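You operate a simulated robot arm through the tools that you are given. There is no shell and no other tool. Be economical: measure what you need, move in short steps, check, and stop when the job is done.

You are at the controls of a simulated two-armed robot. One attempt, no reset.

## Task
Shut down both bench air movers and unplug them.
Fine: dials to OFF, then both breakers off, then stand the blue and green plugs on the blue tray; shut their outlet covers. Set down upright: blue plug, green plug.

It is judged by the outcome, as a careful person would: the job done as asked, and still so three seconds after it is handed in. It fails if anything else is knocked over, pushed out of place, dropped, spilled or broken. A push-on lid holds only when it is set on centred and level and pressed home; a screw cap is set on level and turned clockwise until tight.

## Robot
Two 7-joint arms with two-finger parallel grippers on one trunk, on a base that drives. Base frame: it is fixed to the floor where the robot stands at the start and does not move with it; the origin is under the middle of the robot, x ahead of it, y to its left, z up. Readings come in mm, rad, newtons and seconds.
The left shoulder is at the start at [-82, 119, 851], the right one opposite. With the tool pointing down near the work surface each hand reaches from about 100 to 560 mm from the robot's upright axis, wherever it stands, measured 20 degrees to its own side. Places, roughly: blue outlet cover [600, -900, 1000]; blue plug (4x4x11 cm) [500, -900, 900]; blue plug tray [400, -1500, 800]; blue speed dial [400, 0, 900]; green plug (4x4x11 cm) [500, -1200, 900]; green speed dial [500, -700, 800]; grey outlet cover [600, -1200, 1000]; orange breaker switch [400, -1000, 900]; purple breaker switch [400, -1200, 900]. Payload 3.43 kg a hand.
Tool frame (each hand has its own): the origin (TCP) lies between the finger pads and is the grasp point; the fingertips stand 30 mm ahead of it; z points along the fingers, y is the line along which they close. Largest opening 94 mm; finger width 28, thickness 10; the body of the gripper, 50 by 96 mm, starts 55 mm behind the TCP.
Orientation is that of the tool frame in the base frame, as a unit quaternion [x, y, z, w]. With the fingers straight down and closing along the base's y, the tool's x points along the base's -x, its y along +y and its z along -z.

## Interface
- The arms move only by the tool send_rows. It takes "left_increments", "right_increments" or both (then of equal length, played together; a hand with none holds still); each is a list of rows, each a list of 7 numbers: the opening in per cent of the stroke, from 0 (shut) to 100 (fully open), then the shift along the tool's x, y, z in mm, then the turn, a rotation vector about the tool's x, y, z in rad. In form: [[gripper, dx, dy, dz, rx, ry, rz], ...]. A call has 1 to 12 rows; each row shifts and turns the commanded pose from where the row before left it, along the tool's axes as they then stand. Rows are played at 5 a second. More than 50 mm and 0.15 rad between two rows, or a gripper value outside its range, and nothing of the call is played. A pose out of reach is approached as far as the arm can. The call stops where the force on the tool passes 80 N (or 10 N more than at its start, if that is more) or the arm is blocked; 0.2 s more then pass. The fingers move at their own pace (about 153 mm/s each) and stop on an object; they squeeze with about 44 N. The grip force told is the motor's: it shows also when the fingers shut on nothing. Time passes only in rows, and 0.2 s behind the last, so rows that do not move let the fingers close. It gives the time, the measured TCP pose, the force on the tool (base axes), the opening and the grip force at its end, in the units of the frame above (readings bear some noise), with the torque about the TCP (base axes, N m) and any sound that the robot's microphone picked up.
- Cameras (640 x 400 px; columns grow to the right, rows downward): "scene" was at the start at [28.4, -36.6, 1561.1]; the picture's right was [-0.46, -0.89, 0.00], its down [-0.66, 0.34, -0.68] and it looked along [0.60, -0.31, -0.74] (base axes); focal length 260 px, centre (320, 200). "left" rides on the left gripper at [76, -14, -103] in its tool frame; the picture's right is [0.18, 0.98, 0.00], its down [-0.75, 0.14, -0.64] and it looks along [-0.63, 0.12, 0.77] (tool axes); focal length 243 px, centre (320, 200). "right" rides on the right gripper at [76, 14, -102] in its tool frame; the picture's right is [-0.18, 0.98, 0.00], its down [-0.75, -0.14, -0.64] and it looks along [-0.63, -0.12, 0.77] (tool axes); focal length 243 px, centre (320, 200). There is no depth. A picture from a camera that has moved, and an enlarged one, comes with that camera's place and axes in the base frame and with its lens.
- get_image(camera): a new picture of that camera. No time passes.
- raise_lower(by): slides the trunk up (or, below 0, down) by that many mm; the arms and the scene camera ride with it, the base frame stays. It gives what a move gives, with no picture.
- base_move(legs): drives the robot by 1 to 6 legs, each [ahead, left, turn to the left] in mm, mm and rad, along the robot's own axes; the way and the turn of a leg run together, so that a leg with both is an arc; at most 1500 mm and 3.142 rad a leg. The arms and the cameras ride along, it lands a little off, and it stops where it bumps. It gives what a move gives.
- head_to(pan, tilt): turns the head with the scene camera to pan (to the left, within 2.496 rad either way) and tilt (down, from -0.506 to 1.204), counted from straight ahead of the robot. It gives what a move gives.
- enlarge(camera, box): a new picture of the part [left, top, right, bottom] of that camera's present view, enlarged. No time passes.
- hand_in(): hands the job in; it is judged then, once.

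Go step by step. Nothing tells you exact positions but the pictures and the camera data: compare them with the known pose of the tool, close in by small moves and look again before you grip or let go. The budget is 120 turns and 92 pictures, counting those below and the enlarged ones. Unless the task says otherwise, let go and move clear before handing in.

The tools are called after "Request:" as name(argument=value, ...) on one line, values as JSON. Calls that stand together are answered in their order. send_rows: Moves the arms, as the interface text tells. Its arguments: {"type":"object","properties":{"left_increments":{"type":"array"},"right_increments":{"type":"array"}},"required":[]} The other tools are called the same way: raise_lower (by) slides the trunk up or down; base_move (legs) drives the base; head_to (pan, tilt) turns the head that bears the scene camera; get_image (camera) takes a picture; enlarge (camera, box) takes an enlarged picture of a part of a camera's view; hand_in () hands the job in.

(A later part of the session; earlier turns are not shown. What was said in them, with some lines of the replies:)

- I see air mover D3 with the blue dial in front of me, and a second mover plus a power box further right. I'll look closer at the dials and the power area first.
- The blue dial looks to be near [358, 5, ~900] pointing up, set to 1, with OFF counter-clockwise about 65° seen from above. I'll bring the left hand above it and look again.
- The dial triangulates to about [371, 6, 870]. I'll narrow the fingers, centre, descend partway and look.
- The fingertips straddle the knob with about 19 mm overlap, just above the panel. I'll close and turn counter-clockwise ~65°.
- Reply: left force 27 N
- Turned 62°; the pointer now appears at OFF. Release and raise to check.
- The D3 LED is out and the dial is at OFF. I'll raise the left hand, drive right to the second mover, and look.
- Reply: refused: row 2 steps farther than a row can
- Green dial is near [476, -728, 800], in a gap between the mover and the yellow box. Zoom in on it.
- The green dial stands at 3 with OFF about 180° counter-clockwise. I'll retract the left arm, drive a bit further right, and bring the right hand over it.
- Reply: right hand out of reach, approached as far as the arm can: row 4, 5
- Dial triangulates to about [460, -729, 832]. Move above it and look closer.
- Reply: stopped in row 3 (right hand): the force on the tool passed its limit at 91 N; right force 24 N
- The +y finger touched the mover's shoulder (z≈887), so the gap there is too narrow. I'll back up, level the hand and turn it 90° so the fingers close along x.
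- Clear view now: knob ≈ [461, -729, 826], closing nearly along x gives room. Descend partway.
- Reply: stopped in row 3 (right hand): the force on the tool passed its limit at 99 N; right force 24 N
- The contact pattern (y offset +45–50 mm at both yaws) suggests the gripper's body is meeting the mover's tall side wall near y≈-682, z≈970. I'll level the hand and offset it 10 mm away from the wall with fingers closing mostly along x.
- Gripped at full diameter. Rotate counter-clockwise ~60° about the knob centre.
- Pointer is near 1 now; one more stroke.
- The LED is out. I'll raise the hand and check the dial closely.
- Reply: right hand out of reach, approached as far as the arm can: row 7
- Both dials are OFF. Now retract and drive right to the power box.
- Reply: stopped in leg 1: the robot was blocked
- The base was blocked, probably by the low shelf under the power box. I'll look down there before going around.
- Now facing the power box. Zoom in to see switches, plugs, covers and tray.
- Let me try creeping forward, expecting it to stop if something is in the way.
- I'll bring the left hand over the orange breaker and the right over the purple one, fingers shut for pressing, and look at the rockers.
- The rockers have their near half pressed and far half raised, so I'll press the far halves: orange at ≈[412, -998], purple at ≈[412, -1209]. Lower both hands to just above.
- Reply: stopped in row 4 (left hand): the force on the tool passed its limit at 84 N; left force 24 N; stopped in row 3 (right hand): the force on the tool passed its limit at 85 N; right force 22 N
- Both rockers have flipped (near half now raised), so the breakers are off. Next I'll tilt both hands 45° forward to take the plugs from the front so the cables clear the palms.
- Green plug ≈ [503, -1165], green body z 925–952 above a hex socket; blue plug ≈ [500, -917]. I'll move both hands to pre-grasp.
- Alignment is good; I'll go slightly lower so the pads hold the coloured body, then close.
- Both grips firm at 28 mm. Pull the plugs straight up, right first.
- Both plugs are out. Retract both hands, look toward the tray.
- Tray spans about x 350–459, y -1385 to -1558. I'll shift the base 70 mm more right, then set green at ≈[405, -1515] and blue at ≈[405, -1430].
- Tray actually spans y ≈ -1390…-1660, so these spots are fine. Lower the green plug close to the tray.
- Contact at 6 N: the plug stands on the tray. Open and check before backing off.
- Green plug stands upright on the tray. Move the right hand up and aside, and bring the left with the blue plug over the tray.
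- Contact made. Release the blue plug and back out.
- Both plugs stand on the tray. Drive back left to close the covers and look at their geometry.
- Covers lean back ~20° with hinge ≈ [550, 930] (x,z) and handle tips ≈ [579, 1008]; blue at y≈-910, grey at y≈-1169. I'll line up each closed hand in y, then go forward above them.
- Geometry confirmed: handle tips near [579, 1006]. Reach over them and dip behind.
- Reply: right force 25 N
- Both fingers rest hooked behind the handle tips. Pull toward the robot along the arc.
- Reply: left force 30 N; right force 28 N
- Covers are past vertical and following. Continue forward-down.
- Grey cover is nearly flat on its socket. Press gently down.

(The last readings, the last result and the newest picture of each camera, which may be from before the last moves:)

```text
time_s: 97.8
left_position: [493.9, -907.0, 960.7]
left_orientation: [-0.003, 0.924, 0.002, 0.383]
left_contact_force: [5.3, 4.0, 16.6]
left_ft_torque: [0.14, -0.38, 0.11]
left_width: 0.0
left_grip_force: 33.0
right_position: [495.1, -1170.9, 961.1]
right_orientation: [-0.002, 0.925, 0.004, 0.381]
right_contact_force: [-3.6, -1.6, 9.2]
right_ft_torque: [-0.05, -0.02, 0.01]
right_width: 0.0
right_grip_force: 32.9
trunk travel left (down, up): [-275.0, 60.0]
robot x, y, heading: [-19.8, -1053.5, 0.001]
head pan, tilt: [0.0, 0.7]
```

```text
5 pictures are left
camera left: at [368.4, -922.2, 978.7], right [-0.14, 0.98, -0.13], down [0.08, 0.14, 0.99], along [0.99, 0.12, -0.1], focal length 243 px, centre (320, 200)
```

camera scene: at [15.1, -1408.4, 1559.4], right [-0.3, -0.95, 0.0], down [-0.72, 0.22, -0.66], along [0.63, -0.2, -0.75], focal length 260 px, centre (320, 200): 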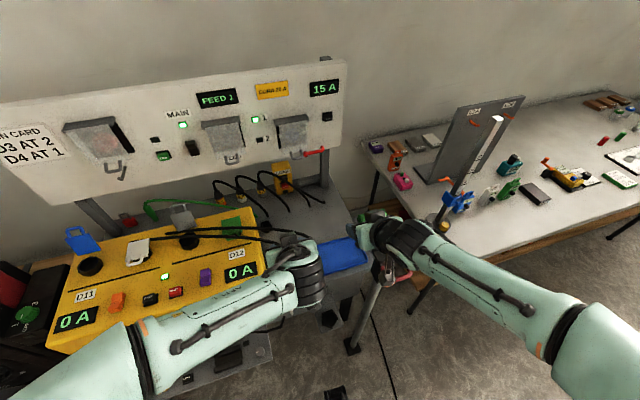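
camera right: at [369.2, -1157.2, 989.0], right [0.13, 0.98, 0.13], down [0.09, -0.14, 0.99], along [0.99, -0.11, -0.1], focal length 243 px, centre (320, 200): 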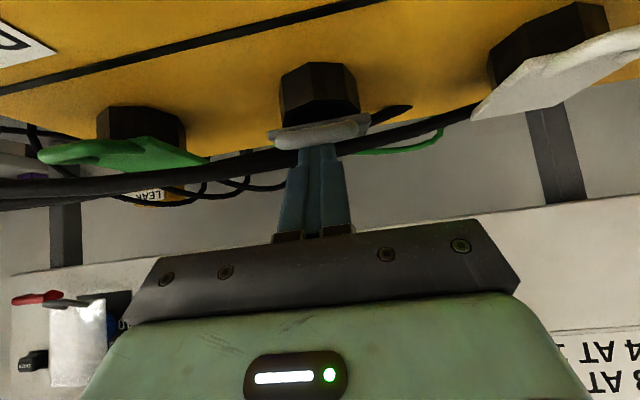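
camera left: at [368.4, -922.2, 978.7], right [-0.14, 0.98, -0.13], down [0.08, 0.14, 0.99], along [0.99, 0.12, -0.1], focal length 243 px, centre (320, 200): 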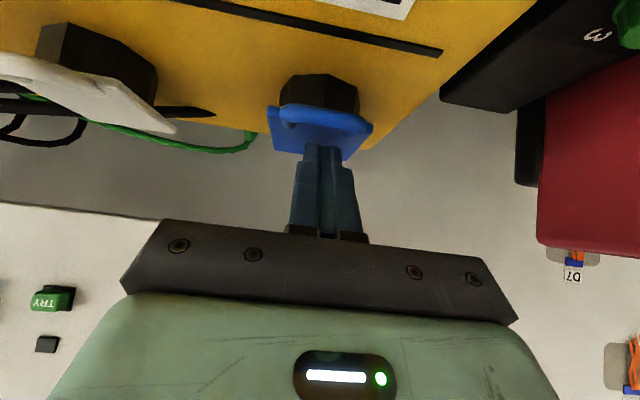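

Both covers are pressed onto their sockets. Back off both hands and check everything.

Request:
send_rows(left_increments=[[0, -6, 0, -6, 0, 0, 0], [0, -7, 0, -20, 0, 0, 0], [0, 0, 0, -40, 0, 0, 0], [0, 0, 0, -45, 0, 0, 0], [0, 0, 0, -45, 0, 0, 0], [0, 20, 30, -20, 0, 0, 0], [0, 20, 30, -20, 0, 0, 0]], right_increments=[[0, -6, 0, -6, 0, 0, 0], [0, -7, 0, -20, 0, 0, 0], [0, 0, 0, -40, 0, 0, 0], [0, 0, 0, -45, 0, 0, 0], [0, 0, 0, -45, 0, 0, 0], [0, 20, 0, -20, 0, 0, 0], [0, 20, 0, -20, 0, 0, 0]])

Request:
head_to(pan=-0.25, tilt=0.75)

Request:
enlarge(camera="scene", box=[140, 130, 500, 330])

```text
time_s: 99.4
left_position: [332.5, -849.4, 1077.4]
left_orientation: [-0.001, 0.925, 0.002, 0.379]
left_contact_force: [-0.1, -0.6, 0.3]
left_ft_torque: [-0.01, 0.01, 0.01]
left_width: 0.0
left_grip_force: 32.8
right_position: [334.7, -1173.1, 1078.9]
right_orientation: [-0.001, 0.925, 0.002, 0.38]
right_contact_force: [-0.3, -0.5, 0.9]
right_ft_torque: [-0.03, -0.03, -0.02]
right_width: 0.0
right_grip_force: 32.8
trunk travel left (down, up): [-275.0, 60.0]
robot x, y, heading: [-18.6, -1049.9, 0.002]
head pan, tilt: [0.0, 0.7]
```

```text
time_s: 100.1
left_position: [335.2, -849.8, 1077.4]
left_orientation: [-0.001, 0.925, 0.001, 0.38]
left_contact_force: [0.5, 0.1, -0.9]
left_ft_torque: [-0.02, -0.01, 0.0]
left_width: 0.0
left_grip_force: 33.4
right_position: [337.1, -1171.0, 1078.2]
right_orientation: [-0.001, 0.926, 0.002, 0.379]
right_contact_force: [-0.8, 1.0, -0.1]
right_ft_torque: [0.01, 0.01, -0.02]
right_width: 0.0
right_grip_force: 32.4
trunk travel left (down, up): [-275.0, 60.0]
robot x, y, heading: [-15.6, -1051.2, -0.0]
head pan, tilt: [-0.25, 0.75]
```

```text
1.78 times, centred on (320, 230) of scene
camera zoom: at [21.4, -1071.5, 1567.4], right [-0.24, -0.97, 0.0], down [-0.66, 0.17, -0.73], along [0.71, -0.18, -0.68], focal length 462 px, centre (320, 147)
```

zoom: 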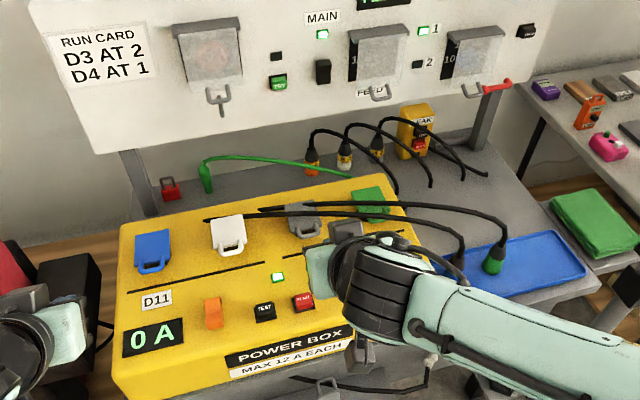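

Covers are shut. One close look at the tray after shifting the right hand aside.

Request:
send_rows(right_increments=[[0, 0, 40, 0, 0, 0, 0], [0, 0, 40, 0, 0, 0, 0], [0, 20, 0, -20, 0, 0, 0], [0, 20, 0, -20, 0, 0, 0]])

Request:
head_to(pan=-0.6, tilt=0.75)

Request:
get_image(camera="scene")

```text
time_s: 101.1
left_position: [334.3, -850.6, 1077.2]
left_orientation: [-0.002, 0.925, 0.002, 0.38]
left_contact_force: [-0.4, -0.6, 0.0]
left_ft_torque: [-0.01, 0.01, 0.03]
left_width: 0.2
left_grip_force: 32.1
right_position: [279.6, -1093.1, 1078.4]
right_orientation: [-0.001, 0.925, 0.003, 0.379]
right_contact_force: [0.1, -0.4, 0.2]
right_ft_torque: [0.01, -0.02, 0.02]
right_width: 0.1
right_grip_force: 33.0
trunk travel left (down, up): [-275.0, 60.0]
robot x, y, heading: [-18.2, -1053.4, 0.001]
head pan, tilt: [-0.25, 0.75]
```

```text
time_s: 102.0
left_position: [334.2, -850.5, 1077.2]
left_orientation: [-0.001, 0.925, 0.002, 0.379]
left_contact_force: [0.4, -0.7, -0.9]
left_ft_torque: [0.0, 0.01, 0.04]
left_width: 0.0
left_grip_force: 33.2
right_position: [282.5, -1092.5, 1077.9]
right_orientation: [-0.002, 0.925, 0.003, 0.379]
right_contact_force: [0.2, -0.7, 0.0]
right_ft_torque: [0.01, -0.01, -0.02]
right_width: 0.1
right_grip_force: 33.3
trunk travel left (down, up): [-275.0, 60.0]
robot x, y, heading: [-17.1, -1052.8, -0.003]
head pan, tilt: [-0.6, 0.75]
```

```text
3 pictures are left
camera scene: at [9.4, -1097.9, 1567.4], right [-0.56, -0.83, 0.0], down [-0.56, 0.38, -0.73], along [0.6, -0.41, -0.68], focal length 260 px, centre (320, 200)
```

scene: 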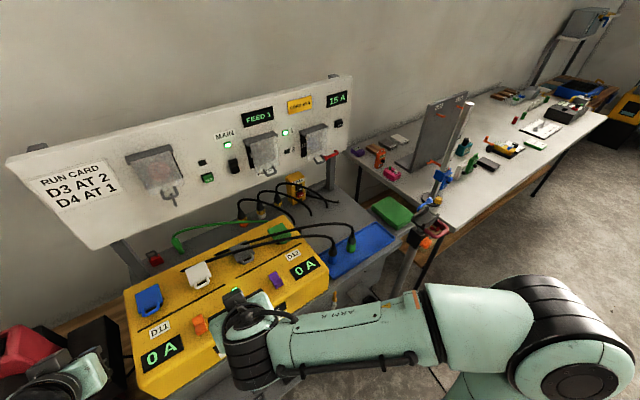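

Request:
enlarge(camera="scene", box=[220, 200, 420, 320])

```text
3.20 times, centred on (320, 260) of scene
camera zoom: at [9.4, -1097.9, 1567.4], right [-0.56, -0.83, 0.0], down [-0.56, 0.38, -0.73], along [0.6, -0.41, -0.68], focal length 832 px, centre (320, 8)
```

zoom: 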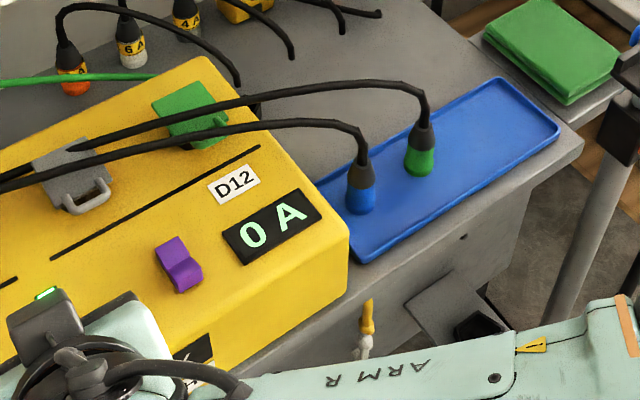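

Both plugs stand upright on the blue tray, both covers are shut, the breakers are flipped off and both dials are at OFF. Handing in.

Request:
hand_in()

```text
The job is handed in.
```

Both air movers are shut down and unplugged. Both dials are at OFF and both breakers are off. The blue and green plugs stand upright on the blue tray, and the blue and grey outlet covers are shut.

While reaching for the green dial, the right hand twice pressed down on the second mover's casing (the stop cut in at 91 N and 99 N). I saw no sign that it moved or was damaged.
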